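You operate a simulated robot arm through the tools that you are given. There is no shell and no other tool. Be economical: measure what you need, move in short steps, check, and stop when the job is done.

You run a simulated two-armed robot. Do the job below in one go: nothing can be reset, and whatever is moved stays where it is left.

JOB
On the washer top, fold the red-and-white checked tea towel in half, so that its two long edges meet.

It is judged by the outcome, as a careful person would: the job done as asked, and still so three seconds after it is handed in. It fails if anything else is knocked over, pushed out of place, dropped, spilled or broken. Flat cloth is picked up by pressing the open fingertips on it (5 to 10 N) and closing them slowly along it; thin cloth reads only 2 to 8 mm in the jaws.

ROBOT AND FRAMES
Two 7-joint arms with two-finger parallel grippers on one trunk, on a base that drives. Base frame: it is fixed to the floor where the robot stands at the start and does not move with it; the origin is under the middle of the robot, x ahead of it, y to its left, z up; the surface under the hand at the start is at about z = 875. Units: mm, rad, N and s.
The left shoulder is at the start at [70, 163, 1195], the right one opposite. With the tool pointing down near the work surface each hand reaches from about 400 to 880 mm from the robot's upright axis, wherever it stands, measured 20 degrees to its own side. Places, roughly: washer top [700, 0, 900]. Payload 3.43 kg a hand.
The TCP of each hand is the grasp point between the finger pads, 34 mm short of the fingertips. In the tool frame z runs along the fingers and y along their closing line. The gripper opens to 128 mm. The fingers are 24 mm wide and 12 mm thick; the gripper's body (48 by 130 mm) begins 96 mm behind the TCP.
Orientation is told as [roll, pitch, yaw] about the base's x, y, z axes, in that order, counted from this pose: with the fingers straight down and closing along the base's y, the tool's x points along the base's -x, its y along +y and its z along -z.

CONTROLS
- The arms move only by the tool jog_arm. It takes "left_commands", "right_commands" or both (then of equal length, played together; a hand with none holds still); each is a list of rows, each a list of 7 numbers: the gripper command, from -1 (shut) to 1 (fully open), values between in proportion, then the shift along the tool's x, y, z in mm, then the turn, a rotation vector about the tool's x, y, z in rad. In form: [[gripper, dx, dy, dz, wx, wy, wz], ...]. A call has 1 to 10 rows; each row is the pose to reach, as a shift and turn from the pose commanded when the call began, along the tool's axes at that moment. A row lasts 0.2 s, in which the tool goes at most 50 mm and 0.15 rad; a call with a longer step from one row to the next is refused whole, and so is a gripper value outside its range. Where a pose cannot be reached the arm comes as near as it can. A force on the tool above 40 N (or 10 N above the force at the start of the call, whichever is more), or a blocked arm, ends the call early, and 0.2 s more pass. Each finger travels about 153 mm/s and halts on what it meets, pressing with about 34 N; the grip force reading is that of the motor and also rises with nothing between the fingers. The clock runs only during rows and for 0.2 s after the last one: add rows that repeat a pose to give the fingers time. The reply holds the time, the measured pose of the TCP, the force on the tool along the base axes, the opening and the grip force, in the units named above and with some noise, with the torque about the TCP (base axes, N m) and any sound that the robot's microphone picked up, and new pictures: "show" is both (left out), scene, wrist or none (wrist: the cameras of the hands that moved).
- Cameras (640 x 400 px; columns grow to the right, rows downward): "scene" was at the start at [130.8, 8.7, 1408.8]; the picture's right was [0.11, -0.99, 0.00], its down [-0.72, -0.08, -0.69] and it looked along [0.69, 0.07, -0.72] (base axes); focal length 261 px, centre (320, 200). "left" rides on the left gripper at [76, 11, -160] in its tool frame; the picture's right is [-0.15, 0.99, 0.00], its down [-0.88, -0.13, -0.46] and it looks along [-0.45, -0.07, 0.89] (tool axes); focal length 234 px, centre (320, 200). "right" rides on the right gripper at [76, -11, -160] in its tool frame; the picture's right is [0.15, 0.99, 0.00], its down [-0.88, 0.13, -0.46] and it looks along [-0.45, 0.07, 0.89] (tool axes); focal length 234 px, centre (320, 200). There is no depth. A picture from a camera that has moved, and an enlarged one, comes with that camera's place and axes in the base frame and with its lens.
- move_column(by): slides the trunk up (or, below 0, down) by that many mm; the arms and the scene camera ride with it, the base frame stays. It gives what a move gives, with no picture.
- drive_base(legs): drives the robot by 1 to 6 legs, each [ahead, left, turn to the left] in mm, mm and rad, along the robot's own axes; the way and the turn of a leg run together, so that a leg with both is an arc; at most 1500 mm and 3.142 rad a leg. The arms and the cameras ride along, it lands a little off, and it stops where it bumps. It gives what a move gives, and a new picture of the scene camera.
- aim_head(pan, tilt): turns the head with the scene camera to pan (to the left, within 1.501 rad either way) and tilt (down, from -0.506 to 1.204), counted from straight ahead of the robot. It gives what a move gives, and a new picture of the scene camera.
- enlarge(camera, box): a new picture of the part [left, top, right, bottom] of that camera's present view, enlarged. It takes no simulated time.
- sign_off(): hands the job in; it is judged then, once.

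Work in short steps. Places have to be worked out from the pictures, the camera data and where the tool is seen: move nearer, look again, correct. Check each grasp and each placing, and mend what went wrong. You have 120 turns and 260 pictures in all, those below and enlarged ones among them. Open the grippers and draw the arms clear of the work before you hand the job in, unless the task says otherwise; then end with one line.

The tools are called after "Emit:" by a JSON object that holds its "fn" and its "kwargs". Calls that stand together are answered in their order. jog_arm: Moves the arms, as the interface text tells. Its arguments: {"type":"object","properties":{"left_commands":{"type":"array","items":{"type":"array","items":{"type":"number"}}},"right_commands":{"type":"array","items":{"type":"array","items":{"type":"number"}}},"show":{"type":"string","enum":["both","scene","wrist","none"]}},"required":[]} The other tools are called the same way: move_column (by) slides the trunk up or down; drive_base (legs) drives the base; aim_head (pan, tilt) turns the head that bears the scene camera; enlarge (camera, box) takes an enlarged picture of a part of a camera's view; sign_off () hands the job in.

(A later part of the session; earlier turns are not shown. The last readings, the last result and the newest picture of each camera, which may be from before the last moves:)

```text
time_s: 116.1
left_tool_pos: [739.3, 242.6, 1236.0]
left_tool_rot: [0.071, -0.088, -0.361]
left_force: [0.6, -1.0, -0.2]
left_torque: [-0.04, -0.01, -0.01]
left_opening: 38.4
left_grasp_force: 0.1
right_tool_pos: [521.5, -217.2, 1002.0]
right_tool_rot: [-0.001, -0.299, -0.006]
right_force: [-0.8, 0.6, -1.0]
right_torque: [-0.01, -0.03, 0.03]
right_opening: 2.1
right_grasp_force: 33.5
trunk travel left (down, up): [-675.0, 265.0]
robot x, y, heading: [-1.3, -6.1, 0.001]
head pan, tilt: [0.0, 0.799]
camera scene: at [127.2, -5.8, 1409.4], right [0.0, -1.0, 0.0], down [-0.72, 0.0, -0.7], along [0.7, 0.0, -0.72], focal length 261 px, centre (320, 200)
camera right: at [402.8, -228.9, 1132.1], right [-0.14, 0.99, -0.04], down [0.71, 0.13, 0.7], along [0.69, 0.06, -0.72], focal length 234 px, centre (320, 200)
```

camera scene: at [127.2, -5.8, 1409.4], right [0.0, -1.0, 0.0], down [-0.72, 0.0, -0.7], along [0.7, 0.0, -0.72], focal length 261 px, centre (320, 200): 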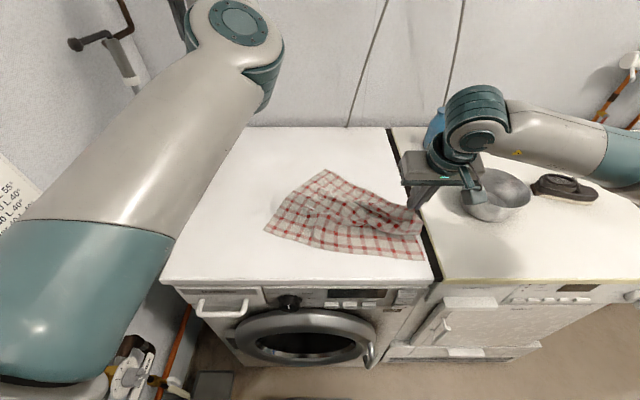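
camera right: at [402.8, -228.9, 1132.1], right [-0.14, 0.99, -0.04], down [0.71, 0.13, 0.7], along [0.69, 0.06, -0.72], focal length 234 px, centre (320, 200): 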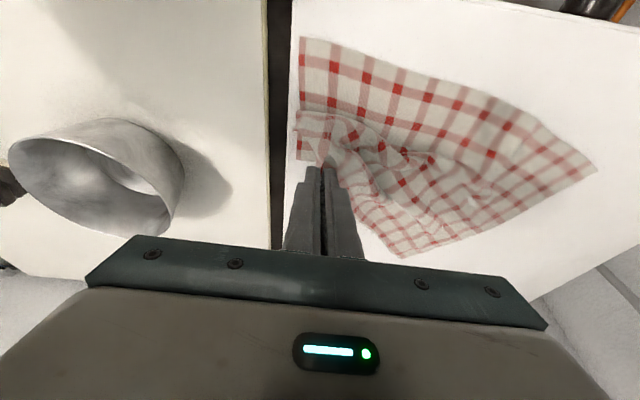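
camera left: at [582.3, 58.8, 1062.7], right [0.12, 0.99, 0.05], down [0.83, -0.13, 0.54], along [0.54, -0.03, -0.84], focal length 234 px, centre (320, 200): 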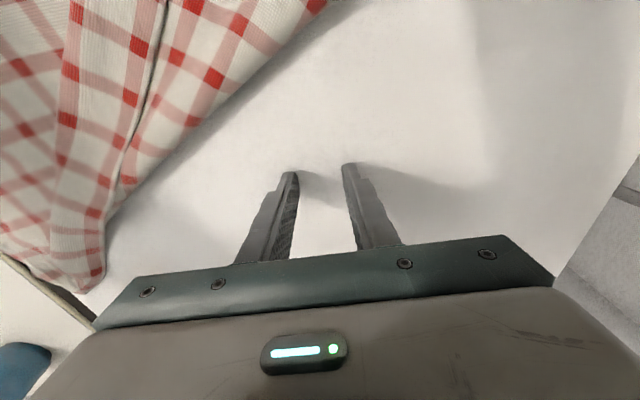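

A single corner can't travel the full way alone because the far edge pulls the rest of the towel along, so I do need the left hand. While the right holds, I test whether the left arm reaches near positions with its gripper yawed, which suits its present posture.

Emit:
{"fn": "jog_arm", "kwargs": {"left_commands": [[-0.4, 10, -10, 10, 0, 0, 0.12], [-0.4, 30, -30, 25, 0, 0, 0.24], [-0.4, 52, -52, 42, 0, 0, 0.36], [-0.4, 75, -74, 62, 0, 0, 0.48], [-0.4, 97, -96, 84, 0, 0, 0.6], [-0.4, 119, -117, 107, 0, 0, 0.72], [-0.4, 140, -138, 130, 0, 0, 0.84], [-0.4, 140, -138, 130, 0, 0, 0.84]]}}

```text
time_s: 117.9
left_tool_pos: [726.1, 274.8, 1077.2]
left_tool_rot: [0.112, -0.003, -1.2]
left_force: [0.5, 0.3, -0.2]
left_torque: [0.02, -0.01, 0.01]
left_opening: 38.3
left_grasp_force: 0.0
left hand out of reach, approached as far as the arm can: row 1, 2, 3, 4, 5, 6, 7, 8
right_tool_pos: [521.3, -216.5, 1001.3]
right_tool_rot: [0.0, -0.3, -0.004]
right_force: [0.3, 0.8, -0.1]
right_torque: [0.01, 0.0, 0.03]
right_opening: 2.1
right_grasp_force: 34.0
trunk travel left (down, up): [-675.0, 265.0]
robot x, y, heading: [-5.0, -7.7, -0.005]
head pan, tilt: [0.0, 0.799]
camera scene: at [126.9, -6.2, 1409.5], right [0.0, -1.0, 0.0], down [-0.72, 0.0, -0.7], along [0.7, 0.0, -0.72], focal length 261 px, centre (320, 200)
camera left: at [692.5, 343.9, 1237.9], right [0.97, 0.22, 0.11], down [0.15, -0.88, 0.44], along [0.19, -0.41, -0.89], focal length 234 px, centre (320, 200)
```

scene: 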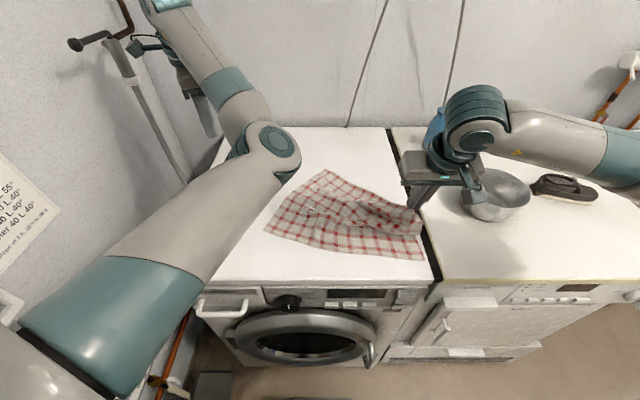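
left: 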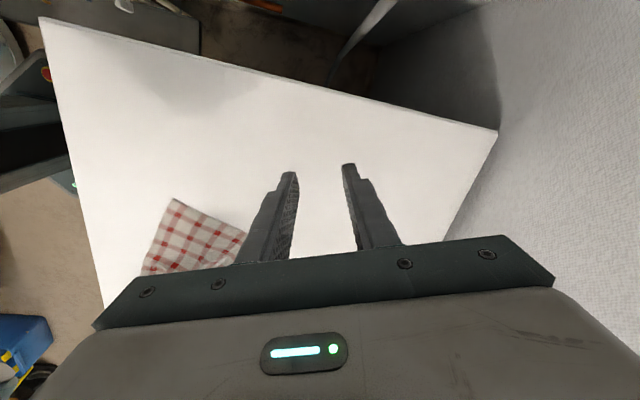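

The left arm can't help in its posture. But there is a workable one-hand order: lay the right corner on the near-right corner now, then swing the far-left corner around it, which keeps all the distances consistent. I lower the right corner onto the near-right corner at about (449, −242).

Emit:
{"fn": "jog_arm", "kwargs": {"right_commands": [[-1, 24, 0, 6, 0, -0.02, 0], [-1, 48, 0, 18, 0, -0.04, 0], [-1, 68, 0, 34, 0, -0.05, 0], [-1, 84, 0, 50, 0, -0.05, 0], [-1, 93, 0, 60, 0, -0.05, 0], [-1, 93, 0, 60, 0, -0.05, 0]], "show": "wrist"}}

Emit:
{"fn": "enlarge", "kwargs": {"camera": "scene", "box": [230, 140, 470, 290]}}

```text
time_s: 119.3
left_tool_pos: [725.1, 275.0, 1076.7]
left_tool_rot: [0.112, -0.004, -1.2]
left_force: [-0.7, -0.1, -0.2]
left_torque: [-0.01, 0.01, 0.02]
left_opening: 38.7
left_grasp_force: 0.0
right_tool_pos: [451.4, -215.2, 918.1]
right_tool_rot: [0.001, -0.349, -0.004]
right_force: [0.6, -0.7, 1.5]
right_torque: [0.02, 0.02, -0.01]
right_opening: 1.7
right_grasp_force: 33.7
trunk travel left (down, up): [-675.0, 265.0]
robot x, y, heading: [-2.7, -5.9, -0.003]
head pan, tilt: [0.0, 0.799]
camera right: at [326.4, -226.7, 1042.7], right [-0.13, 0.99, -0.05], down [0.67, 0.13, 0.73], along [0.73, 0.06, -0.68], focal length 234 px, centre (320, 200)
```

right: 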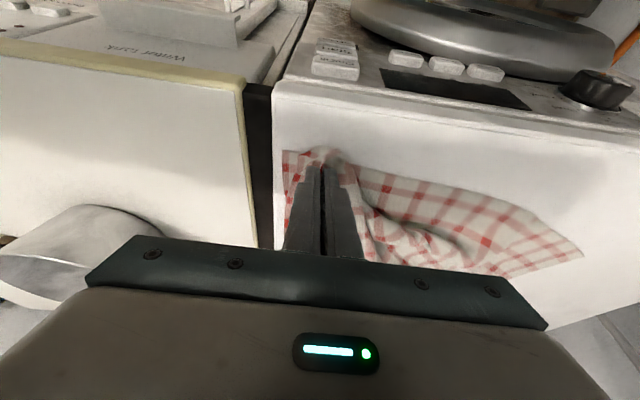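

```text
2.67 times, centred on (350, 215) of scene
camera zoom: at [126.7, -6.3, 1409.4], right [0.0, -1.0, 0.0], down [-0.72, 0.0, -0.7], along [0.7, 0.0, -0.72], focal length 696 px, centre (240, 160)
```

zoom: 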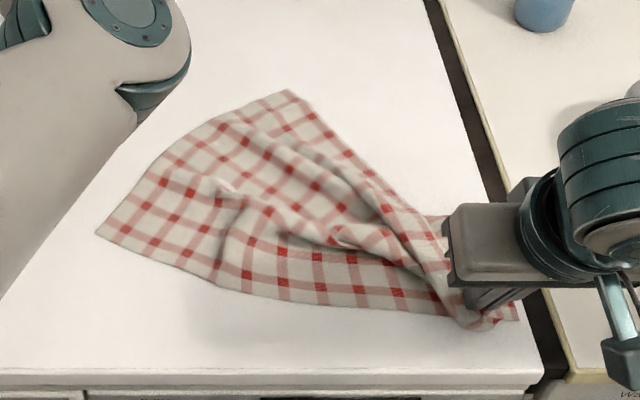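

The corner is laid over the near-right corner. I release and lift away.

Emit:
{"fn": "jog_arm", "kwargs": {"right_commands": [[-1, 2, 0, 2, 0, 0, 0], [-0.85, 2, 0, 2, 0, 0, 0], [-0.7, 2, 0, 2, 0, 0, 0], [-0.7, 2, 0, 2, 0, 0, 0], [-0.7, -2, 0, -18, 0, 0, 0], [-0.7, -10, 0, -45, 0, 0.05, 0], [-0.7, -25, 0, -85, 0, 0.15, 0], [-0.7, -40, 0, -125, 0, 0.25, 0], [-0.7, -50, 0, -140, 0, 0.35, 0]], "show": "wrist"}}

Emit:
{"fn": "enlarge", "kwargs": {"camera": "scene", "box": [230, 140, 470, 290]}}

```text
time_s: 121.3
left_tool_pos: [725.2, 275.1, 1077.1]
left_tool_rot: [0.113, -0.004, -1.2]
left_force: [0.1, 0.3, 0.0]
left_torque: [0.02, 0.02, 0.0]
left_opening: 38.3
left_grasp_force: 0.0
right_tool_pos: [448.2, -212.4, 1067.8]
right_tool_rot: [0.001, 0.002, -0.003]
right_force: [0.5, 0.3, -0.2]
right_torque: [0.04, -0.02, 0.01]
right_opening: 19.1
right_grasp_force: 0.1
right hand out of reach, approached as far as the arm can: row 5
trunk travel left (down, up): [-675.0, 265.0]
robot x, y, heading: [-3.8, -6.5, 0.004]
head pan, tilt: [0.0, 0.799]
camera right: at [373.9, -225.8, 1227.3], right [-0.14, 0.99, 0.0], down [0.88, 0.13, 0.45], along [0.45, 0.07, -0.89], focal length 234 px, centre (320, 200)
```

right: 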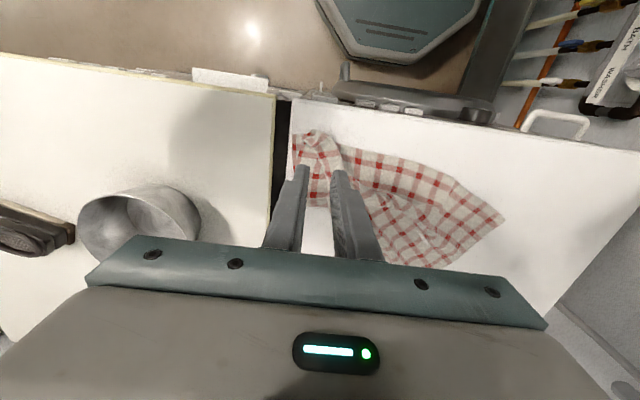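

```text
2.67 times, centred on (350, 215) of scene
camera zoom: at [127.1, -6.3, 1409.4], right [0.0, -1.0, 0.0], down [-0.72, 0.0, -0.7], along [0.7, 0.0, -0.72], focal length 696 px, centre (240, 160)
```

zoom: 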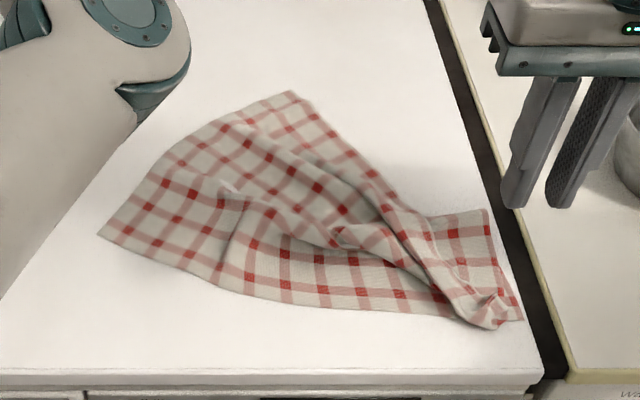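

Good placement. The far-left corner is now at about (756, −65), with its long edge running toward the robot's right. I bring the right hand there, yawed so the jaws close along that edge.

Emit:
{"fn": "jog_arm", "kwargs": {"right_commands": [[-0.5, -30, 12, 0, 0, 0, 0.12], [-0.5, -62, 26, 0, 0, 0, 0.24], [-0.5, -94, 41, 5, 0, 0, 0.36], [-0.5, -126, 56, 12, 0, 0, 0.48], [-0.5, -158, 71, 24, 0, 0, 0.6], [-0.5, -190, 86, 40, 0, 0, 0.72], [-0.5, -222, 101, 60, 0, 0, 0.84], [-0.5, -254, 116, 82, 0, 0, 0.96], [-0.5, -284, 130, 105, 0, 0, 1.09], [-0.5, -284, 130, 120, 0, 0, 1.09]], "show": "wrist"}}

```text
time_s: 123.5
left_tool_pos: [725.4, 274.6, 1078.1]
left_tool_rot: [0.111, -0.002, -1.197]
left_force: [-0.3, -0.4, 0.0]
left_torque: [-0.01, 0.0, 0.01]
left_opening: 38.3
left_grasp_force: 0.0
right_tool_pos: [733.6, -87.3, 947.1]
right_tool_rot: [0.001, 0.001, -1.096]
right_force: [0.6, -0.2, 0.6]
right_torque: [0.03, 0.01, -0.01]
right_opening: 32.0
right_grasp_force: 0.1
trunk travel left (down, up): [-675.0, 265.0]
robot x, y, heading: [-6.7, -5.9, -0.002]
head pan, tilt: [0.0, 0.799]
camera right: at [689.9, -26.8, 1106.9], right [0.81, 0.58, 0.0], down [0.52, -0.72, 0.45], along [0.27, -0.37, -0.89], focal length 234 px, centre (320, 200)
```

right: 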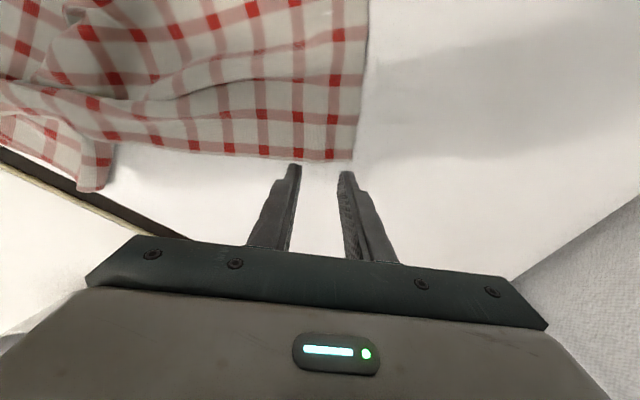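

The corner is at (760, −66), so only a 5 mm adjustment is needed. I descend to just above contact.

Emit:
{"fn": "jog_arm", "kwargs": {"right_commands": [[-0.5, 1, 4.5, 15, 0, 0, 0], [-0.5, 1, 4.5, 28, 0, 0, 0], [-0.5, 1, 4.5, 33, 0, 0, 0], [-0.5, 1, 4.5, 35, 0, 0, 0], [-0.5, 1, 4.5, 36.5, 0, 0, 0], [-0.5, 1, 4.5, 36.5, 0, 0, 0]], "show": "none"}}

Emit:
{"fn": "enlarge", "kwargs": {"camera": "right", "box": [240, 110, 400, 220]}}

```text
time_s: 124.9
left_tool_pos: [724.8, 275.7, 1077.7]
left_tool_rot: [0.113, -0.004, -1.2]
left_force: [-0.8, 0.8, -0.7]
left_torque: [0.01, 0.0, 0.01]
left_opening: 38.5
left_grasp_force: 0.1
right_tool_pos: [736.7, -83.8, 911.7]
right_tool_rot: [0.0, 0.0, -1.094]
right_force: [0.4, -0.5, -0.3]
right_torque: [0.01, 0.02, 0.0]
right_opening: 32.0
right_grasp_force: 0.0
trunk travel left (down, up): [-675.0, 265.0]
robot x, y, heading: [-3.6, -4.9, 0.005]
head pan, tilt: [0.0, 0.799]
```

```text
3.64 times, centred on (320, 165) of right
camera zoom: at [694.0, -23.2, 1071.3], right [0.81, 0.58, 0.0], down [0.52, -0.72, 0.46], along [0.27, -0.37, -0.89], focal length 852 px, centre (320, 327)
```

zoom: 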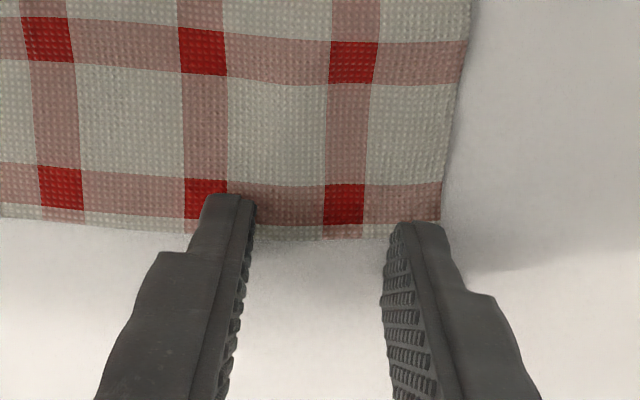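

I move 3 mm further onto the cloth and 4 mm in from the corner, then press.

Emit:
{"fn": "jog_arm", "kwargs": {"right_commands": [[-0.5, 3, -4, 0, 0, 0, 0], [-0.5, 3, -4, 1, 0, 0, 0], [-0.5, 3, -4, 2, 0, 0, 0], [-0.5, 3, -4, 2.6, 0, 0, 0], [-0.5, 3, -4, 2.6, 0, 0, 0]], "show": "none"}}

```text
time_s: 126.1
left_tool_pos: [724.1, 274.8, 1078.8]
left_tool_rot: [0.111, -0.005, -1.201]
left_force: [-0.4, 0.7, -0.3]
left_torque: [0.03, -0.02, 0.02]
left_opening: 38.4
left_grasp_force: 0.1
right_tool_pos: [733.2, -80.6, 910.9]
right_tool_rot: [0.0, 0.0, -1.095]
right_force: [2.8, -2.1, 13.6]
right_torque: [0.0, 0.09, 0.05]
right_opening: 31.4
right_grasp_force: 0.0
trunk travel left (down, up): [-675.0, 265.0]
robot x, y, heading: [-4.3, -7.0, 0.001]
head pan, tilt: [0.0, 0.799]
```

13.6 N. I ease 0.4 mm and close slowly.

Emit:
{"fn": "jog_arm", "kwargs": {"right_commands": [[-0.5, 0, 0, -0.4, 0, 0, 0], [-0.56, 0, 0, -0.4, 0, 0, 0], [-0.62, 0, 0, -0.3, 0, 0, 0], [-0.68, 0, 0, -0.3, 0, 0, 0], [-0.74, 0, 0, -0.3, 0, 0, 0], [-0.8, 0, 0, -0.3, 0, 0, 0], [-0.86, 0, 0, -0.3, 0, 0, 0], [-0.93, 0, 0, -0.3, 0, 0, 0], [-1, 0, 0, -0.3, 0, 0, 0], [-1, 0, 0, -0.3, 0, 0, 0]], "show": "none"}}

```text
time_s: 128.3
left_tool_pos: [723.6, 276.0, 1081.1]
left_tool_rot: [0.114, -0.006, -1.199]
left_force: [-1.2, -0.2, -0.3]
left_torque: [0.02, 0.0, 0.02]
left_opening: 38.2
left_grasp_force: 0.0
right_tool_pos: [730.4, -82.3, 910.5]
right_tool_rot: [0.001, 0.0, -1.095]
right_force: [1.4, 0.7, 19.5]
right_torque: [0.09, 0.11, 0.0]
right_opening: 1.9
right_grasp_force: 34.2
trunk travel left (down, up): [-675.0, 265.0]
robot x, y, heading: [-4.4, -8.3, -0.004]
head pan, tilt: [0.0, 0.799]
```

Gripped (1.9 mm). I carry the left corner up and over toward the near-left corner at about (543, 131), turning with the edge.

Emit:
{"fn": "jog_arm", "kwargs": {"right_commands": [[-1, 18, -6, -35, 0, -0.03, -0.08], [-1, 47, -17, -72, 0, -0.07, -0.16], [-1, 84, -30, -102, 0, -0.11, -0.25], [-1, 126, -44, -122, 0, -0.15, -0.34], [-1, 168, -59, -117, 0, -0.19, -0.42], [-1, 204, -72, -92, 0, -0.22, -0.48], [-1, 204, -72, -92, 0, -0.22, -0.48]]}}

```text
time_s: 129.3
left_tool_pos: [724.7, 278.3, 1077.7]
left_tool_rot: [0.112, -0.004, -1.194]
left_force: [0.0, 0.6, 0.9]
left_torque: [-0.02, 0.01, -0.01]
left_opening: 38.3
left_grasp_force: 0.2
right_tool_pos: [648.9, -1.9, 1027.5]
right_tool_rot: [-0.023, -0.146, -0.788]
right_force: [0.0, -7.3, 2.4]
right_torque: [1.27, 0.19, 0.59]
right_opening: 1.4
right_grasp_force: 34.4
trunk travel left (down, up): [-675.0, 265.0]
robot x, y, heading: [-6.2, -8.0, 0.005]
head pan, tilt: [0.0, 0.799]
stopped in row 5 (right hand): the force on the tool passed its limit at 71 N (the readings are from after the stop); the commanded pose is now the measured one
camera scene: at [125.8, -5.1, 1409.5], right [0.0, -1.0, 0.0], down [-0.72, 0.0, -0.7], along [0.7, 0.0, -0.72], focal length 261 px, centre (320, 200)
camera right: at [574.4, 60.3, 1174.5], right [0.6, 0.8, -0.05], down [0.67, -0.47, 0.58], along [0.44, -0.38, -0.82], focal length 234 px, centre (320, 200)
```

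scene: 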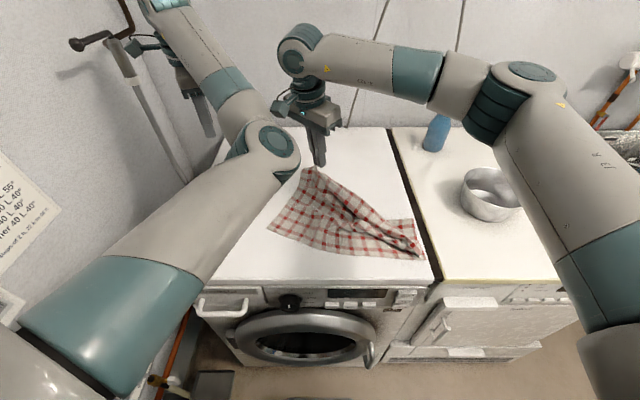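
right: 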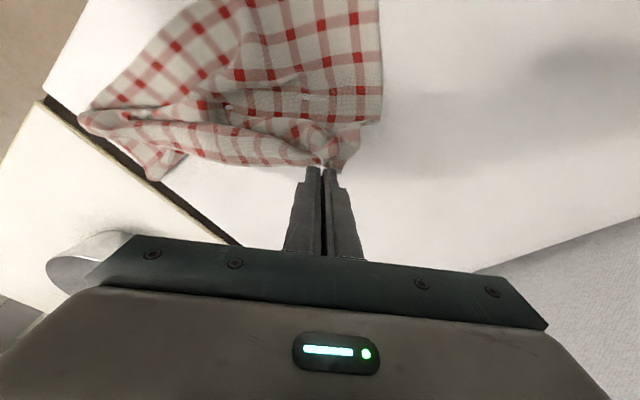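

The right gripper touched the left elbow. I raise the left arm out of the way first.

Emit:
{"fn": "jog_arm", "kwargs": {"left_commands": [[-0.4, 0, 0, -30, 0, 0, 0], [-0.4, 0, 0, -65, 0, 0, 0], [-0.4, 0, 0, -100, 0, 0, 0], [-0.4, 0, 0, -140, 0, 0, 0], [-0.4, 0, 0, -180, 0, 0, 0], [-0.4, 0, 0, -220, 0, 0, 0], [-0.4, 0, 0, -220, 0, 0, 0]], "show": "scene"}}

```text
time_s: 130.9
left_tool_pos: [702.3, 266.8, 1298.6]
left_tool_rot: [0.112, -0.005, -1.195]
left_force: [-0.3, 0.0, -1.3]
left_torque: [0.03, 0.06, -0.03]
left_opening: 38.5
left_grasp_force: 0.1
left hand out of reach, approached as far as the arm can: row 1, 2, 3, 4, 5
right_tool_pos: [649.6, -2.9, 1025.7]
right_tool_rot: [-0.027, -0.144, -0.787]
right_force: [0.6, -0.2, -0.1]
right_torque: [0.0, 0.02, -0.02]
right_opening: 1.3
right_grasp_force: 33.7
trunk travel left (down, up): [-675.0, 265.0]
robot x, y, heading: [-6.1, -5.3, 0.001]
head pan, tilt: [0.0, 0.799]
camera scene: at [128.2, -5.6, 1409.2], right [0.0, -1.0, 0.0], down [-0.72, 0.0, -0.7], along [0.7, 0.0, -0.72], focal length 261 px, centre (320, 200)
```

scene: 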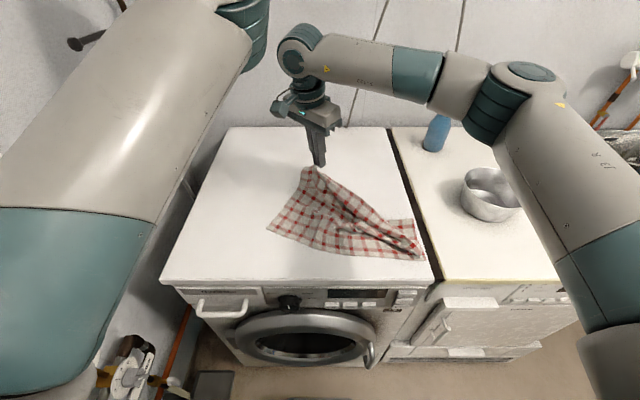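

The left arm is clear and the right still holds the corner. I continue over to the near-left corner.

Emit:
{"fn": "jog_arm", "kwargs": {"right_commands": [[-1, 30, -1, -5, 0, -0.02, -0.05], [-1, 61, -2, -9, 0, -0.05, -0.1], [-1, 90, -4, 2, 0, -0.08, -0.15], [-1, 118, -5, 13, 0, -0.1, -0.2], [-1, 139, -6, 32, 0, -0.12, -0.25], [-1, 159, -6, 52, 0, -0.15, -0.29], [-1, 170, -6, 66, 0, -0.15, -0.29], [-1, 170, -6, 66, 0, -0.15, -0.29]], "show": "wrist"}}

Emit:
{"fn": "enlarge", "kwargs": {"camera": "scene", "box": [230, 140, 470, 290]}}

```text
time_s: 132.8
left_tool_pos: [702.6, 266.1, 1299.1]
left_tool_rot: [0.115, -0.005, -1.196]
left_force: [-0.2, 0.2, -0.9]
left_torque: [0.01, -0.02, 0.01]
left_opening: 38.3
left_grasp_force: 0.1
right_tool_pos: [533.8, 104.5, 937.9]
right_tool_rot: [-0.09, -0.28, -0.481]
right_force: [-0.1, 0.3, 1.0]
right_torque: [-0.02, 0.02, -0.05]
right_opening: 1.4
right_grasp_force: 34.1
trunk travel left (down, up): [-675.0, 265.0]
robot x, y, heading: [2.4, -9.2, -0.002]
head pan, tilt: [0.0, 0.799]
camera right: at [432.4, 160.4, 1070.2], right [0.35, 0.93, -0.13], down [0.72, -0.18, 0.67], along [0.6, -0.33, -0.73], focal length 234 px, centre (320, 200)
```

right: 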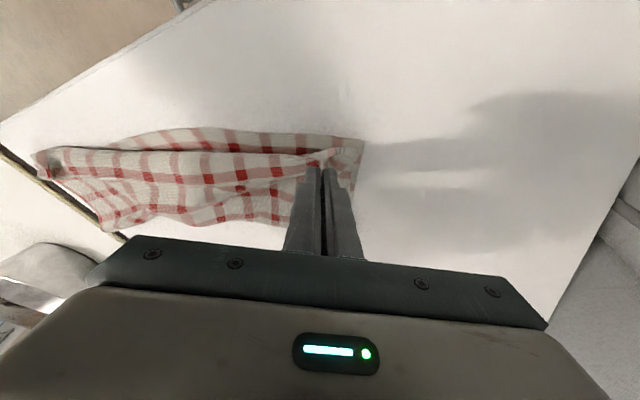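

```text
2.67 times, centred on (350, 215) of scene
camera zoom: at [126.8, -6.4, 1409.4], right [0.0, -1.0, 0.0], down [-0.72, 0.0, -0.7], along [0.7, 0.0, -0.72], focal length 696 px, centre (240, 160)
```

zoom: 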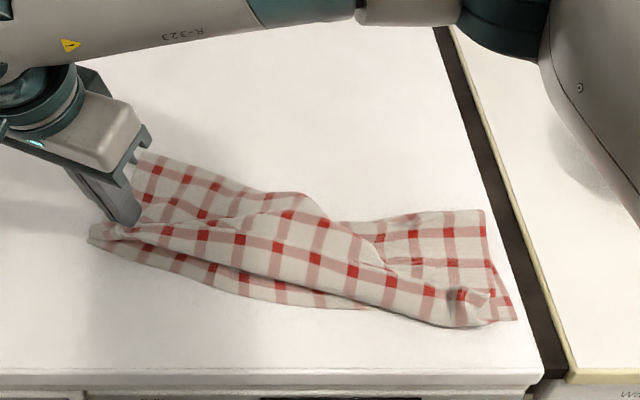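

It's folding very well. I pull a little further out to the near edge, lower, and release.

Emit:
{"fn": "jog_arm", "kwargs": {"right_commands": [[-1, 11, 0, 6, 0, 0, 0], [-1, 20, 0, 14, 0, 0, 0], [-1, 21, 0, 17, 0, 0, 0], [-1, 21, 0, 17, 0, 0, 0]], "show": "none"}}

Emit:
{"fn": "enlarge", "kwargs": {"camera": "scene", "box": [230, 170, 430, 280]}}

```text
time_s: 133.8
left_tool_pos: [701.9, 266.2, 1300.2]
left_tool_rot: [0.115, -0.005, -1.194]
left_force: [0.2, 0.0, 0.4]
left_torque: [0.0, 0.02, -0.03]
left_opening: 38.7
left_grasp_force: 0.0
right_tool_pos: [516.8, 111.2, 915.2]
right_tool_rot: [-0.09, -0.281, -0.483]
right_force: [1.0, -1.4, 3.5]
right_torque: [0.0, 0.0, -0.01]
right_opening: 1.3
right_grasp_force: 33.7
trunk travel left (down, up): [-675.0, 265.0]
robot x, y, heading: [-4.3, -7.3, 0.001]
head pan, tilt: [0.0, 0.799]
```

```text
3.20 times, centred on (330, 225) of scene
camera zoom: at [126.5, -6.3, 1409.5], right [0.0, -1.0, 0.0], down [-0.72, 0.0, -0.7], along [0.7, 0.0, -0.72], focal length 836 px, centre (288, 120)
```

zoom: 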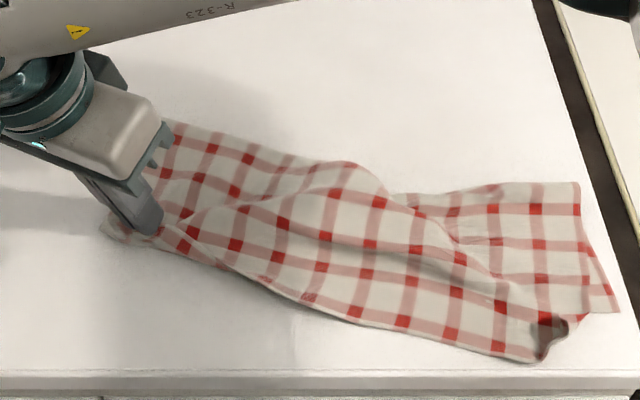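

The left edge is aligned; the right end of the top layer slid slightly past. I release here, lift off, and inspect.

Emit:
{"fn": "jog_arm", "kwargs": {"right_commands": [[-0.9, 0, 0, 0, 0, 0, 0], [-0.75, 0, 0, 0, 0, 0, 0], [-0.65, 0, 0, 0, 0, 0, 0], [-0.65, -3, 0, -14, 0, 0, 0], [-0.65, -10, 0, -45, 0, 0.05, 0.05], [-0.65, -20, 0, -85, 0, 0.1, 0.1], [-0.65, -30, -30, -115, 0, 0.15, 0.1], [-0.65, -35, -75, -130, 0, 0.2, 0.05], [-0.65, -35, -120, -130, 0, 0.25, 0], [-0.65, -35, -165, -130, 0, 0.28, 0]], "show": "none"}}

Emit:
{"fn": "jog_arm", "kwargs": {"right_commands": [[-0.65, 0, -45, 0, 0, 0, -0.1], [-0.65, 0, -90, 0, 0, 0, -0.2], [-0.65, 0, -135, 0, 0, 0, -0.3], [-0.65, 0, -175, 0, 0, 0, -0.4], [-0.65, 0, -175, 0, 0, 0, -0.48]], "show": "wrist"}}

Emit:
{"fn": "enlarge", "kwargs": {"camera": "scene", "box": [240, 165, 440, 280]}}

```text
time_s: 135.9
left_tool_pos: [701.6, 266.9, 1298.8]
left_tool_rot: [0.112, -0.004, -1.194]
left_force: [0.1, -0.6, -0.6]
left_torque: [0.06, 0.01, 0.02]
left_opening: 38.2
left_grasp_force: 0.1
right_tool_pos: [439.1, -24.1, 1066.8]
right_tool_rot: [-0.082, -0.002, -0.506]
right_force: [-0.3, 0.0, 0.9]
right_torque: [-0.01, 0.0, 0.0]
right_opening: 22.5
right_grasp_force: 0.0
trunk travel left (down, up): [-675.0, 265.0]
robot x, y, heading: [-3.3, -4.6, 0.001]
head pan, tilt: [0.0, 0.799]
```

```text
time_s: 137.2
left_tool_pos: [702.3, 267.0, 1299.6]
left_tool_rot: [0.112, -0.006, -1.196]
left_force: [-0.1, -0.2, -0.8]
left_torque: [-0.02, 0.0, -0.02]
left_opening: 38.5
left_grasp_force: 0.1
right_tool_pos: [358.3, -175.6, 1077.2]
right_tool_rot: [-0.079, 0.04, -0.027]
right_force: [0.9, 0.9, 0.7]
right_torque: [-0.01, 0.03, -0.01]
right_opening: 22.0
right_grasp_force: 0.1
trunk travel left (down, up): [-675.0, 265.0]
robot x, y, heading: [-2.3, -7.4, 0.003]
head pan, tilt: [0.0, 0.799]
camera right: at [288.3, -174.2, 1241.7], right [-0.12, 0.99, -0.07], down [0.9, 0.14, 0.41], along [0.42, -0.01, -0.91], focal length 234 px, centre (320, 200)
```

right: 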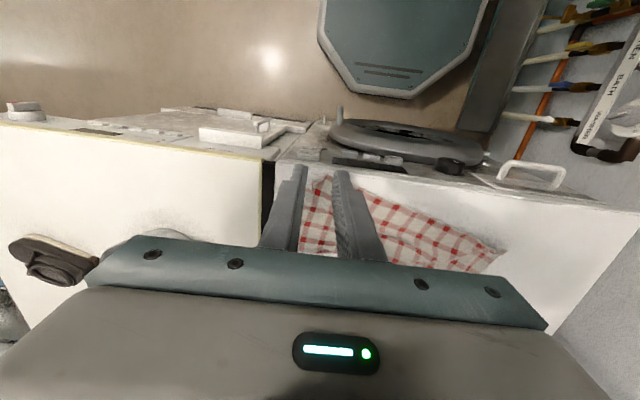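

```text
3.20 times, centred on (340, 222) of scene
camera zoom: at [127.1, -5.2, 1409.4], right [0.0, -1.0, 0.0], down [-0.72, 0.0, -0.7], along [0.7, 0.0, -0.72], focal length 836 px, centre (256, 128)
```

zoom: 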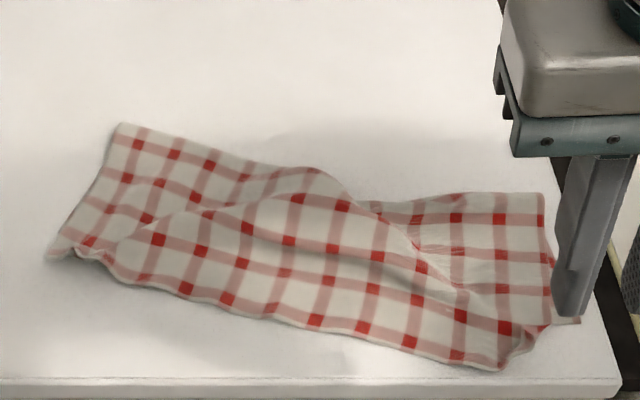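

The two long edges meet on the left and middle. At the right end the top corner is at about (412, −177) while the bottom one is at (448, −239), with a slack ridge between. I'll regrip that corner, which overhangs bare metal, and pull it out to match.

Emit:
{"fn": "jog_arm", "kwargs": {"right_commands": [[-0.5, -20, 8, 30, -0.02, -0.01, -0.01], [-0.5, -40, 15, 65, -0.05, -0.02, -0.02], [-0.5, -60, 23, 100, -0.079, -0.04, -0.027], [-0.5, -60, 23, 125, -0.079, -0.04, -0.027], [-0.5, -60, 23, 125, -0.079, -0.04, -0.027]], "show": "wrist"}}

```text
time_s: 138.3
left_tool_pos: [701.7, 266.0, 1299.8]
left_tool_rot: [0.115, -0.005, -1.195]
left_force: [-0.7, -0.7, -0.5]
left_torque: [-0.06, 0.01, 0.02]
left_opening: 38.5
left_grasp_force: 0.1
right_tool_pos: [410.8, -162.5, 949.3]
right_tool_rot: [0.002, -0.001, 0.0]
right_force: [-0.2, -0.5, -0.7]
right_torque: [-0.01, -0.02, 0.0]
right_opening: 32.1
right_grasp_force: 0.0
trunk travel left (down, up): [-675.0, 265.0]
robot x, y, heading: [-7.0, -7.7, 0.0]
head pan, tilt: [0.0, 0.799]
camera right: at [335.4, -175.5, 1109.0], right [-0.15, 0.99, 0.0], down [0.88, 0.13, 0.46], along [0.45, 0.07, -0.89], focal length 234 px, centre (320, 200)
```

right: 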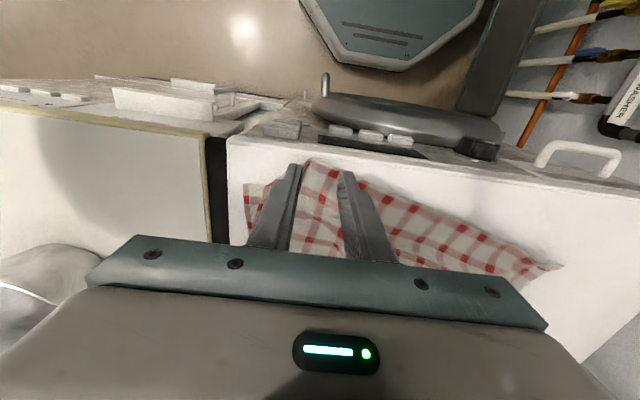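

Emit:
{"fn": "enlarge", "kwargs": {"camera": "right", "box": [230, 130, 430, 260]}}

```text
3.08 times, centred on (330, 195) of right
camera zoom: at [335.4, -175.5, 1109.0], right [-0.15, 0.99, 0.0], down [0.88, 0.13, 0.46], along [0.45, 0.07, -0.89], focal length 720 px, centre (289, 215)
```

zoom: 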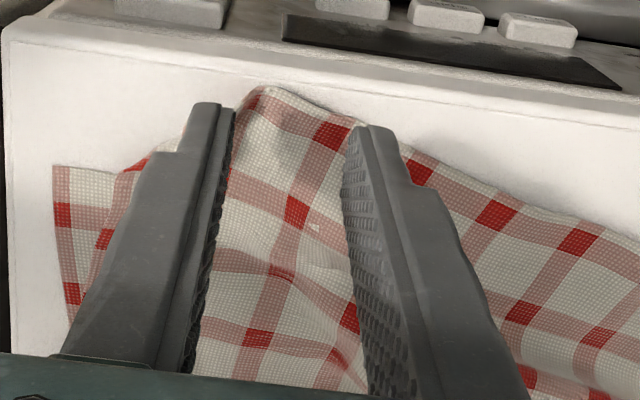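

The true top corner is actually at (441, −214), only about 28 mm short. The tip near (410, −174) is a bulge in the edge. I grip that bulge over bare metal and draw it back and to the right to straighten the edge.

Emit:
{"fn": "jog_arm", "kwargs": {"right_commands": [[-0.5, -9, -10, 12, 0, 0, 0], [-0.5, -9, -10, 26, 0, 0, 0], [-0.5, -9, -10, 34, 0, 0, 0], [-0.5, -9, -10, 37, 0, 0, 0], [-0.5, -9, -10, 39, 0, 0, 0], [-0.5, -9, -10, 39, 0, 0, 0]], "show": "none"}}

```text
time_s: 139.8
left_tool_pos: [701.9, 266.2, 1300.8]
left_tool_rot: [0.113, -0.005, -1.195]
left_force: [-0.3, 0.0, 0.5]
left_torque: [0.02, -0.02, -0.02]
left_opening: 38.2
left_grasp_force: 0.0
right_tool_pos: [420.5, -171.8, 911.1]
right_tool_rot: [0.004, -0.004, 0.001]
right_force: [1.7, -0.6, 12.4]
right_torque: [-0.2, -0.17, 0.02]
right_opening: 32.3
right_grasp_force: 0.6
trunk travel left (down, up): [-675.0, 265.0]
robot x, y, heading: [-1.7, -7.7, 0.001]
head pan, tilt: [0.0, 0.799]
```

12 N contact. I close slowly.

Emit:
{"fn": "jog_arm", "kwargs": {"right_commands": [[-0.56, 0, 0, -0.3, 0, 0, 0], [-0.62, 0, 0, -0.3, 0, 0, 0], [-0.68, 0, 0, -0.3, 0, 0, 0], [-0.74, 0, 0, -0.3, 0, 0, 0], [-0.8, 0, 0, -0.3, 0, 0, 0], [-0.86, 0, 0, -0.3, 0, 0, 0], [-0.93, 0, 0, -0.3, 0, 0, 0], [-1, 0, 0, -0.3, 0, 0, 0], [-1, 0, 0, -0.3, 0, 0, 0]], "show": "none"}}

```text
time_s: 141.8
left_tool_pos: [700.1, 266.7, 1301.0]
left_tool_rot: [0.113, -0.005, -1.195]
left_force: [0.0, -0.4, 0.7]
left_torque: [0.02, 0.03, -0.01]
left_opening: 38.5
left_grasp_force: 0.2
right_tool_pos: [419.4, -174.4, 910.9]
right_tool_rot: [0.002, -0.001, 0.0]
right_force: [-0.5, -3.3, 17.1]
right_torque: [-0.23, -0.02, -0.04]
right_opening: 6.9
right_grasp_force: 34.2
trunk travel left (down, up): [-675.0, 265.0]
robot x, y, heading: [-7.2, -3.6, -0.004]
head pan, tilt: [0.0, 0.799]
```

It holds 6.9 mm, several plies of the bulge. I lift slightly, shift back and right, and look before releasing.

Emit:
{"fn": "jog_arm", "kwargs": {"right_commands": [[-1, 0, -3, -15, 0, 0, 0], [-1, -6, -12, -28, 0, 0, 0], [-1, -14, -22, -28, 0, 0, 0], [-1, -22, -32, -22, 0, 0, 0], [-1, -26, -40, -15, 0, 0, 0], [-1, -26, -40, -15, 0, 0, 0]], "show": "wrist"}}

Emit:
{"fn": "enlarge", "kwargs": {"camera": "scene", "box": [240, 165, 440, 280]}}

```text
time_s: 143.2
left_tool_pos: [702.0, 265.9, 1300.6]
left_tool_rot: [0.113, -0.003, -1.196]
left_force: [0.7, 0.2, -0.1]
left_torque: [-0.05, 0.02, 0.0]
left_opening: 38.3
left_grasp_force: 0.0
right_tool_pos: [444.3, -214.3, 924.8]
right_tool_rot: [0.003, 0.001, 0.0]
right_force: [0.8, 0.1, 0.1]
right_torque: [-0.01, 0.02, -0.03]
right_opening: 1.8
right_grasp_force: 34.4
trunk travel left (down, up): [-675.0, 265.0]
robot x, y, heading: [-2.1, -11.8, 0.002]
head pan, tilt: [0.0, 0.799]
camera right: at [370.5, -227.0, 1084.6], right [-0.15, 0.99, 0.0], down [0.88, 0.13, 0.46], along [0.45, 0.07, -0.89], focal length 234 px, centre (320, 200)
```

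right: 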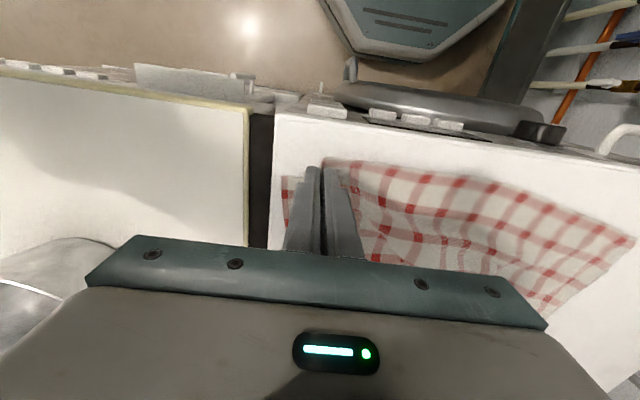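

```text
3.20 times, centred on (340, 222) of scene
camera zoom: at [126.9, -6.0, 1409.4], right [0.0, -1.0, 0.0], down [-0.72, 0.0, -0.7], along [0.7, 0.0, -0.72], focal length 836 px, centre (256, 128)
```

zoom: 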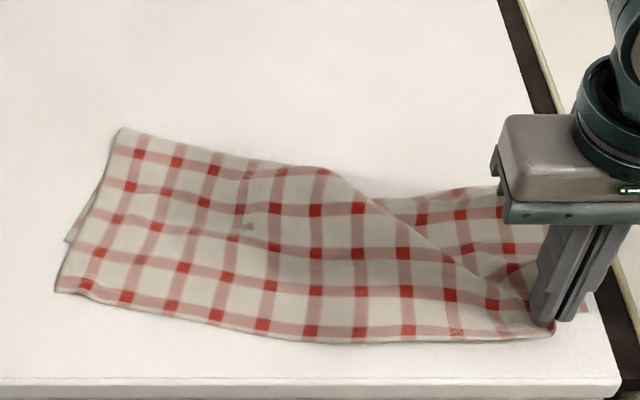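

The edge straightened nicely and the right corner now sits on the bottom one. I lower and release it, then check the left side, where the bottom layer now seems to show.

Emit:
{"fn": "jog_arm", "kwargs": {"right_commands": [[-1, -2, -4, 6, 0, 0, 0], [-1, -2, -4, 11, 0, 0, 0], [-0.85, -2, -4, 11, 0, 0, 0], [-0.7, -2, -4, 11, 0, 0, 0], [-0.7, -2, -4, -10, 0, 0, 0], [-0.7, 0, -4, -50, 0, 0, 0], [-0.7, 0, 10, -90, 0, 0, 0], [-0.7, 0, 50, -115, 0, 0, 0], [-0.7, 0, 95, -125, 0, 0, 0], [-0.7, 0, 140, -125, 0, 0, 0]], "show": "none"}}

Emit:
{"fn": "jog_arm", "kwargs": {"right_commands": [[-0.7, 0, 45, 0, 0, 0, 0], [-0.7, 0, 85, 0, 0, 0, 0], [-0.7, 0, 125, 0, 0, 0, 0], [-0.7, 0, 125, 0, 0, 0, 0]], "show": "wrist"}}

Emit:
{"fn": "enlarge", "kwargs": {"camera": "scene", "box": [240, 165, 440, 280]}}

```text
time_s: 145.3
left_tool_pos: [703.1, 267.6, 1299.5]
left_tool_rot: [0.113, -0.007, -1.195]
left_force: [-0.3, -0.6, -0.9]
left_torque: [-0.05, 0.0, 0.01]
left_opening: 38.3
left_grasp_force: 0.0
right_tool_pos: [448.6, -70.4, 1051.4]
right_tool_rot: [0.0, 0.0, -0.003]
right_force: [0.7, -0.3, -0.2]
right_torque: [-0.03, 0.02, 0.01]
right_opening: 19.3
right_grasp_force: 0.0
trunk travel left (down, up): [-675.0, 265.0]
robot x, y, heading: [-1.2, -9.3, -0.003]
head pan, tilt: [0.0, 0.799]
```

```text
time_s: 146.3
left_tool_pos: [700.8, 288.4, 1300.1]
left_tool_rot: [0.11, -0.017, -1.161]
left_force: [0.2, 0.0, 0.3]
left_torque: [-0.01, -0.05, -0.01]
left_opening: 38.5
left_grasp_force: 0.0
right_tool_pos: [453.2, 41.7, 1055.6]
right_tool_rot: [0.013, -0.002, -0.021]
right_force: [0.5, 0.0, 0.0]
right_torque: [-0.02, 0.01, -0.02]
right_opening: 19.3
right_grasp_force: 0.0
trunk travel left (down, up): [-675.0, 265.0]
robot x, y, heading: [-6.7, -2.1, 0.005]
head pan, tilt: [0.0, 0.799]
camera right: at [377.3, 28.1, 1213.7], right [-0.13, 0.99, 0.01], down [0.88, 0.11, 0.46], along [0.46, 0.07, -0.89], focal length 234 px, centre (320, 200)
```

right: 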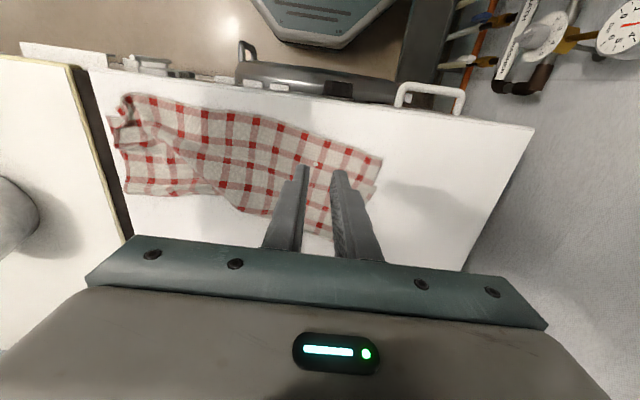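

```text
3.20 times, centred on (340, 222) of scene
camera zoom: at [127.1, -6.8, 1409.4], right [0.0, -1.0, 0.0], down [-0.72, 0.0, -0.7], along [0.7, 0.0, -0.72], focal length 836 px, centre (256, 128)
```

zoom: 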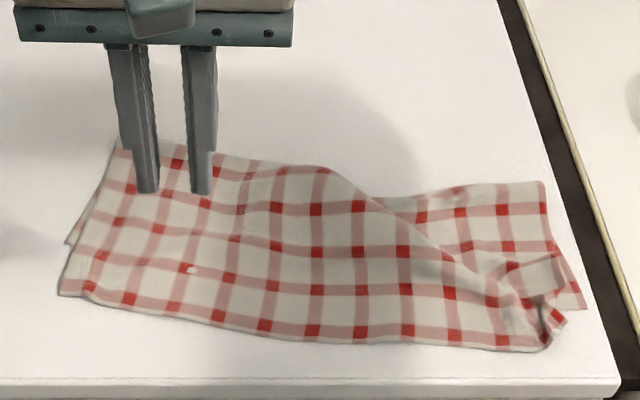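

The top layer overshoots the bottom near edge by roughly 40 mm, so the fold line sits about 20 mm too near. I'll re-lay each top corner onto its bottom corner. The left is first: top corner (470, 136), bottom corner (523, 142). I go in low to avoid the parked left arm.

Emit:
{"fn": "jog_arm", "kwargs": {"right_commands": [[-0.5, 0, -10, 30, 0, 0, 0], [-0.5, 0, -10, 70, 0, 0, 0], [-0.5, -3, 5, 95, 0, 0, 0], [-0.5, -6, 30, 105, 0, 0, 0], [-0.5, -9, 55, 110, 0, 0, 0], [-0.5, -9, 64, 115, 0, 0, 0], [-0.5, -9, 64, 115, 0, 0, 0]], "show": "wrist"}}

```text
time_s: 147.9
left_tool_pos: [701.8, 265.2, 1300.0]
left_tool_rot: [0.114, -0.005, -1.194]
left_force: [-0.2, -0.5, -0.5]
left_torque: [0.0, 0.01, -0.03]
left_opening: 38.3
left_grasp_force: 0.0
right_tool_pos: [454.9, 114.2, 936.7]
right_tool_rot: [0.0, 0.001, 0.0]
right_force: [-0.1, 0.0, -0.8]
right_torque: [0.02, -0.02, 0.0]
right_opening: 32.0
right_grasp_force: 0.0
trunk travel left (down, up): [-675.0, 265.0]
robot x, y, heading: [-7.3, -1.6, 0.004]
head pan, tilt: [0.0, 0.799]
camera right: at [380.4, 101.5, 1096.3], right [-0.15, 0.99, 0.0], down [0.88, 0.13, 0.46], along [0.45, 0.07, -0.89], focal length 234 px, centre (320, 200)
```

right: 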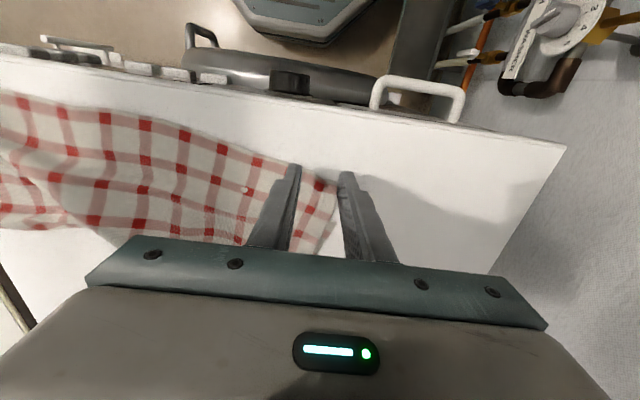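

Emit:
{"fn": "jog_arm", "kwargs": {"right_commands": [[-0.5, -10, -11, 8, 0, 0, 0], [-0.5, -10, -11, 17, 0, 0, 0], [-0.5, -10, -11, 22, 0, 0, 0], [-0.5, -10, -11, 25, 0, 0, 0], [-0.5, -10, -11, 26.5, 0, 0, 0], [-0.5, -10, -11, 26.5, 0, 0, 0]], "show": "none"}}

```text
time_s: 149.3
left_tool_pos: [700.6, 265.6, 1300.1]
left_tool_rot: [0.113, -0.005, -1.198]
left_force: [0.7, -0.2, 1.3]
left_torque: [-0.02, 0.0, -0.01]
left_opening: 38.6
left_grasp_force: 0.1
right_tool_pos: [464.8, 104.3, 910.0]
right_tool_rot: [0.004, 0.0, 0.001]
right_force: [0.4, 0.0, 9.0]
right_torque: [-0.14, -0.04, -0.02]
right_opening: 31.8
right_grasp_force: 0.0
trunk travel left (down, up): [-675.0, 265.0]
robot x, y, heading: [-6.2, -5.3, 0.003]
head pan, tilt: [0.0, 0.799]
```

9 N. I close slowly to pinch the top-left corner.

Emit:
{"fn": "jog_arm", "kwargs": {"right_commands": [[-0.56, 0, 0, 0.2, 0, 0, 0], [-0.62, 0, 0, 0.2, 0, 0, 0], [-0.68, 0, 0, 0.2, 0, 0, 0], [-0.74, 0, 0, 0.2, 0, 0, 0], [-0.8, 0, 0, 0.2, 0, 0, 0], [-0.86, 0, 0, 0.2, 0, 0, 0], [-0.93, 0, 0, 0.2, 0, 0, 0], [-1, 0, 0, 0.2, 0, 0, 0], [-1, 0, 0, 0.2, 0, 0, 0]], "show": "none"}}

```text
time_s: 151.3
left_tool_pos: [700.1, 265.9, 1300.4]
left_tool_rot: [0.114, -0.006, -1.194]
left_force: [0.3, -0.3, -0.6]
left_torque: [-0.02, 0.0, 0.0]
left_opening: 38.4
left_grasp_force: 0.0
right_tool_pos: [464.1, 104.0, 910.8]
right_tool_rot: [0.002, -0.002, 0.0]
right_force: [0.5, -0.5, 16.4]
right_torque: [-0.1, -0.04, 0.01]
right_opening: 2.1
right_grasp_force: 34.1
trunk travel left (down, up): [-675.0, 265.0]
robot x, y, heading: [-3.0, -5.8, -0.001]
head pan, tilt: [0.0, 0.799]
```

Gripped, with the edge now pointing the right way. I lift and swing it back past the fold line, so the fold re-forms further out, before re-laying.

Emit:
{"fn": "jog_arm", "kwargs": {"right_commands": [[-1, -6, 0, -34, 0, 0, 0], [-1, -31, 1, -72, 0, 0, 0], [-1, -68, 2, -102, 0, 0, 0], [-1, -112, 3, -119, 0, 0, 0], [-1, -156, 3, -117, 0, 0, 0], [-1, -198, 3, -101, 0, 0, 0], [-1, -228, 3, -75, 0, 0, 0], [-1, -228, 3, -75, 0, 0, 0]], "show": "scene"}}

```text
time_s: 153.2
left_tool_pos: [701.3, 266.2, 1299.1]
left_tool_rot: [0.114, -0.006, -1.195]
left_force: [-0.5, -0.7, -0.5]
left_torque: [0.03, -0.02, 0.01]
left_opening: 38.4
left_grasp_force: 0.1
right_tool_pos: [689.8, 105.8, 982.1]
right_tool_rot: [0.005, 0.001, -0.001]
right_force: [-0.1, -0.1, 0.3]
right_torque: [-0.01, 0.0, 0.0]
right_opening: 2.1
right_grasp_force: 33.9
trunk travel left (down, up): [-675.0, 265.0]
robot x, y, heading: [-6.0, -5.1, -0.003]
head pan, tilt: [0.0, 0.799]
camera scene: at [126.2, -6.6, 1409.5], right [0.0, -1.0, 0.0], down [-0.72, 0.0, -0.7], along [0.7, 0.0, -0.72], focal length 261 px, centre (320, 200)
```

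scene: 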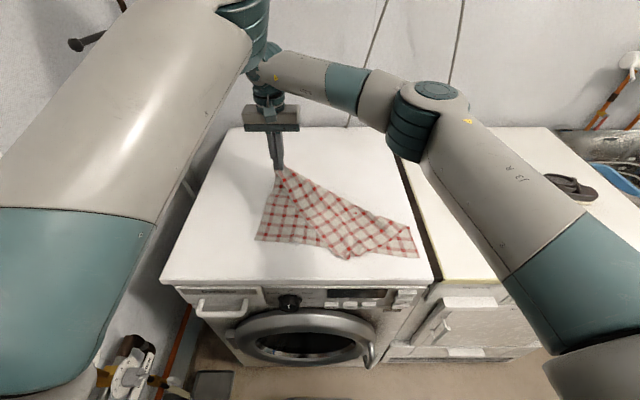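

The left half is reopened and the fold line has moved out. I now lay this corner onto the bottom near-left corner at about (506, 154).

Emit:
{"fn": "jog_arm", "kwargs": {"right_commands": [[-1, 35, 2, -23, 0, 0, 0], [-1, 78, 5, -33, 0, 0, 0], [-1, 120, 9, -23, 0, 0, 0], [-1, 152, 13, 2, 0, 0, 0], [-1, 170, 17, 32, 0, 0, 0], [-1, 179, 20, 60, 0, 0, 0], [-1, 180, 20, 68, 0, 0, 0], [-1, 180, 20, 68, 0, 0, 0]], "show": "none"}}

Emit:
{"fn": "enlarge", "kwargs": {"camera": "scene", "box": [240, 165, 440, 280]}}

```text
time_s: 154.9
left_tool_pos: [701.9, 268.0, 1298.2]
left_tool_rot: [0.113, -0.005, -1.196]
left_force: [-1.4, 0.0, -0.3]
left_torque: [-0.02, -0.03, -0.03]
left_opening: 38.5
left_grasp_force: 0.1
right_tool_pos: [512.2, 127.2, 915.1]
right_tool_rot: [0.003, 0.0, -0.001]
right_force: [0.2, -0.1, -0.7]
right_torque: [0.02, -0.03, 0.0]
right_opening: 2.2
right_grasp_force: 33.8
trunk travel left (down, up): [-675.0, 265.0]
robot x, y, heading: [-3.8, -4.7, 0.002]
head pan, tilt: [0.0, 0.799]
```

```text
3.20 times, centred on (340, 222) of scene
camera zoom: at [126.9, -6.1, 1409.4], right [0.0, -1.0, 0.0], down [-0.72, 0.0, -0.7], along [0.7, 0.0, -0.72], focal length 836 px, centre (256, 128)
```

zoom: 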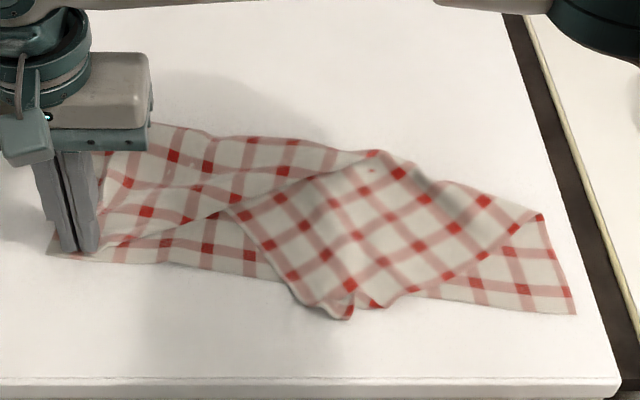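

The left corner is aligned. I release it and retreat low toward the right corner.

Emit:
{"fn": "jog_arm", "kwargs": {"right_commands": [[-0.9, 0, 0, 1, 0, 0, 0], [-0.75, 0, 0, 1, 0, 0, 0], [-0.65, 0, 0, 1, 0, 0, 0], [-0.65, 0, 0, -12, 0, 0, 0], [-0.65, 0, 0, -45, 0, 0, 0], [-0.6, 15, -25, -75, 0, 0, 0], [-0.6, 30, -65, -80, 0, 0, 0], [-0.5, 42, -108, -75, 0, 0, 0], [-0.5, 50, -150, -65, 0, 0, 0], [-0.5, 55, -185, -50, 0, 0, 0]], "show": "wrist"}}

Emit:
{"fn": "enlarge", "kwargs": {"camera": "scene", "box": [240, 165, 440, 280]}}

```text
time_s: 157.2
left_tool_pos: [702.5, 264.6, 1299.8]
left_tool_rot: [0.114, -0.004, -1.195]
left_force: [1.1, -1.1, -0.8]
left_torque: [0.04, 0.02, 0.02]
left_opening: 38.5
left_grasp_force: 0.0
right_tool_pos: [457.3, -60.5, 968.3]
right_tool_rot: [0.004, 0.001, 0.0]
right_force: [-0.5, -0.4, 0.4]
right_torque: [0.0, 0.02, 0.0]
right_opening: 31.8
right_grasp_force: 0.0
trunk travel left (down, up): [-675.0, 265.0]
robot x, y, heading: [-7.0, -4.3, -0.001]
head pan, tilt: [0.0, 0.799]
camera right: at [381.7, -73.5, 1127.5], right [-0.15, 0.99, 0.0], down [0.88, 0.13, 0.46], along [0.45, 0.07, -0.89], focal length 234 px, centre (320, 200)
```

right: 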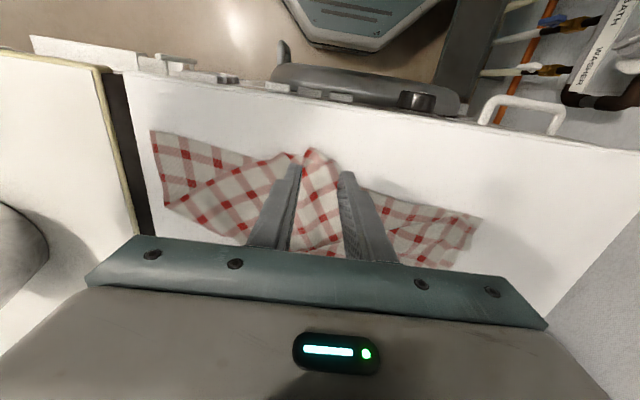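

```text
3.20 times, centred on (340, 222) of scene
camera zoom: at [126.8, -8.0, 1409.5], right [0.0, -1.0, 0.0], down [-0.72, 0.0, -0.7], along [0.7, 0.0, -0.72], focal length 836 px, centre (256, 128)
```

zoom: 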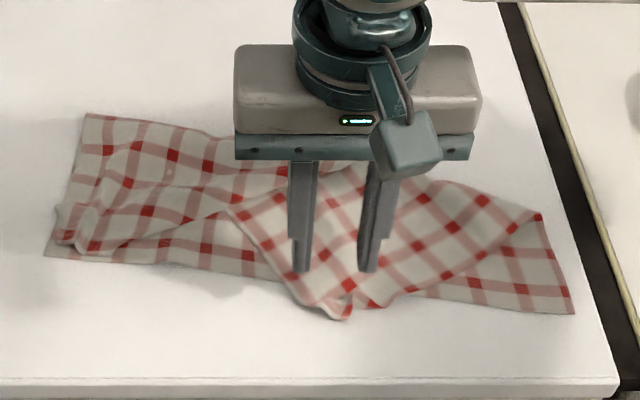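

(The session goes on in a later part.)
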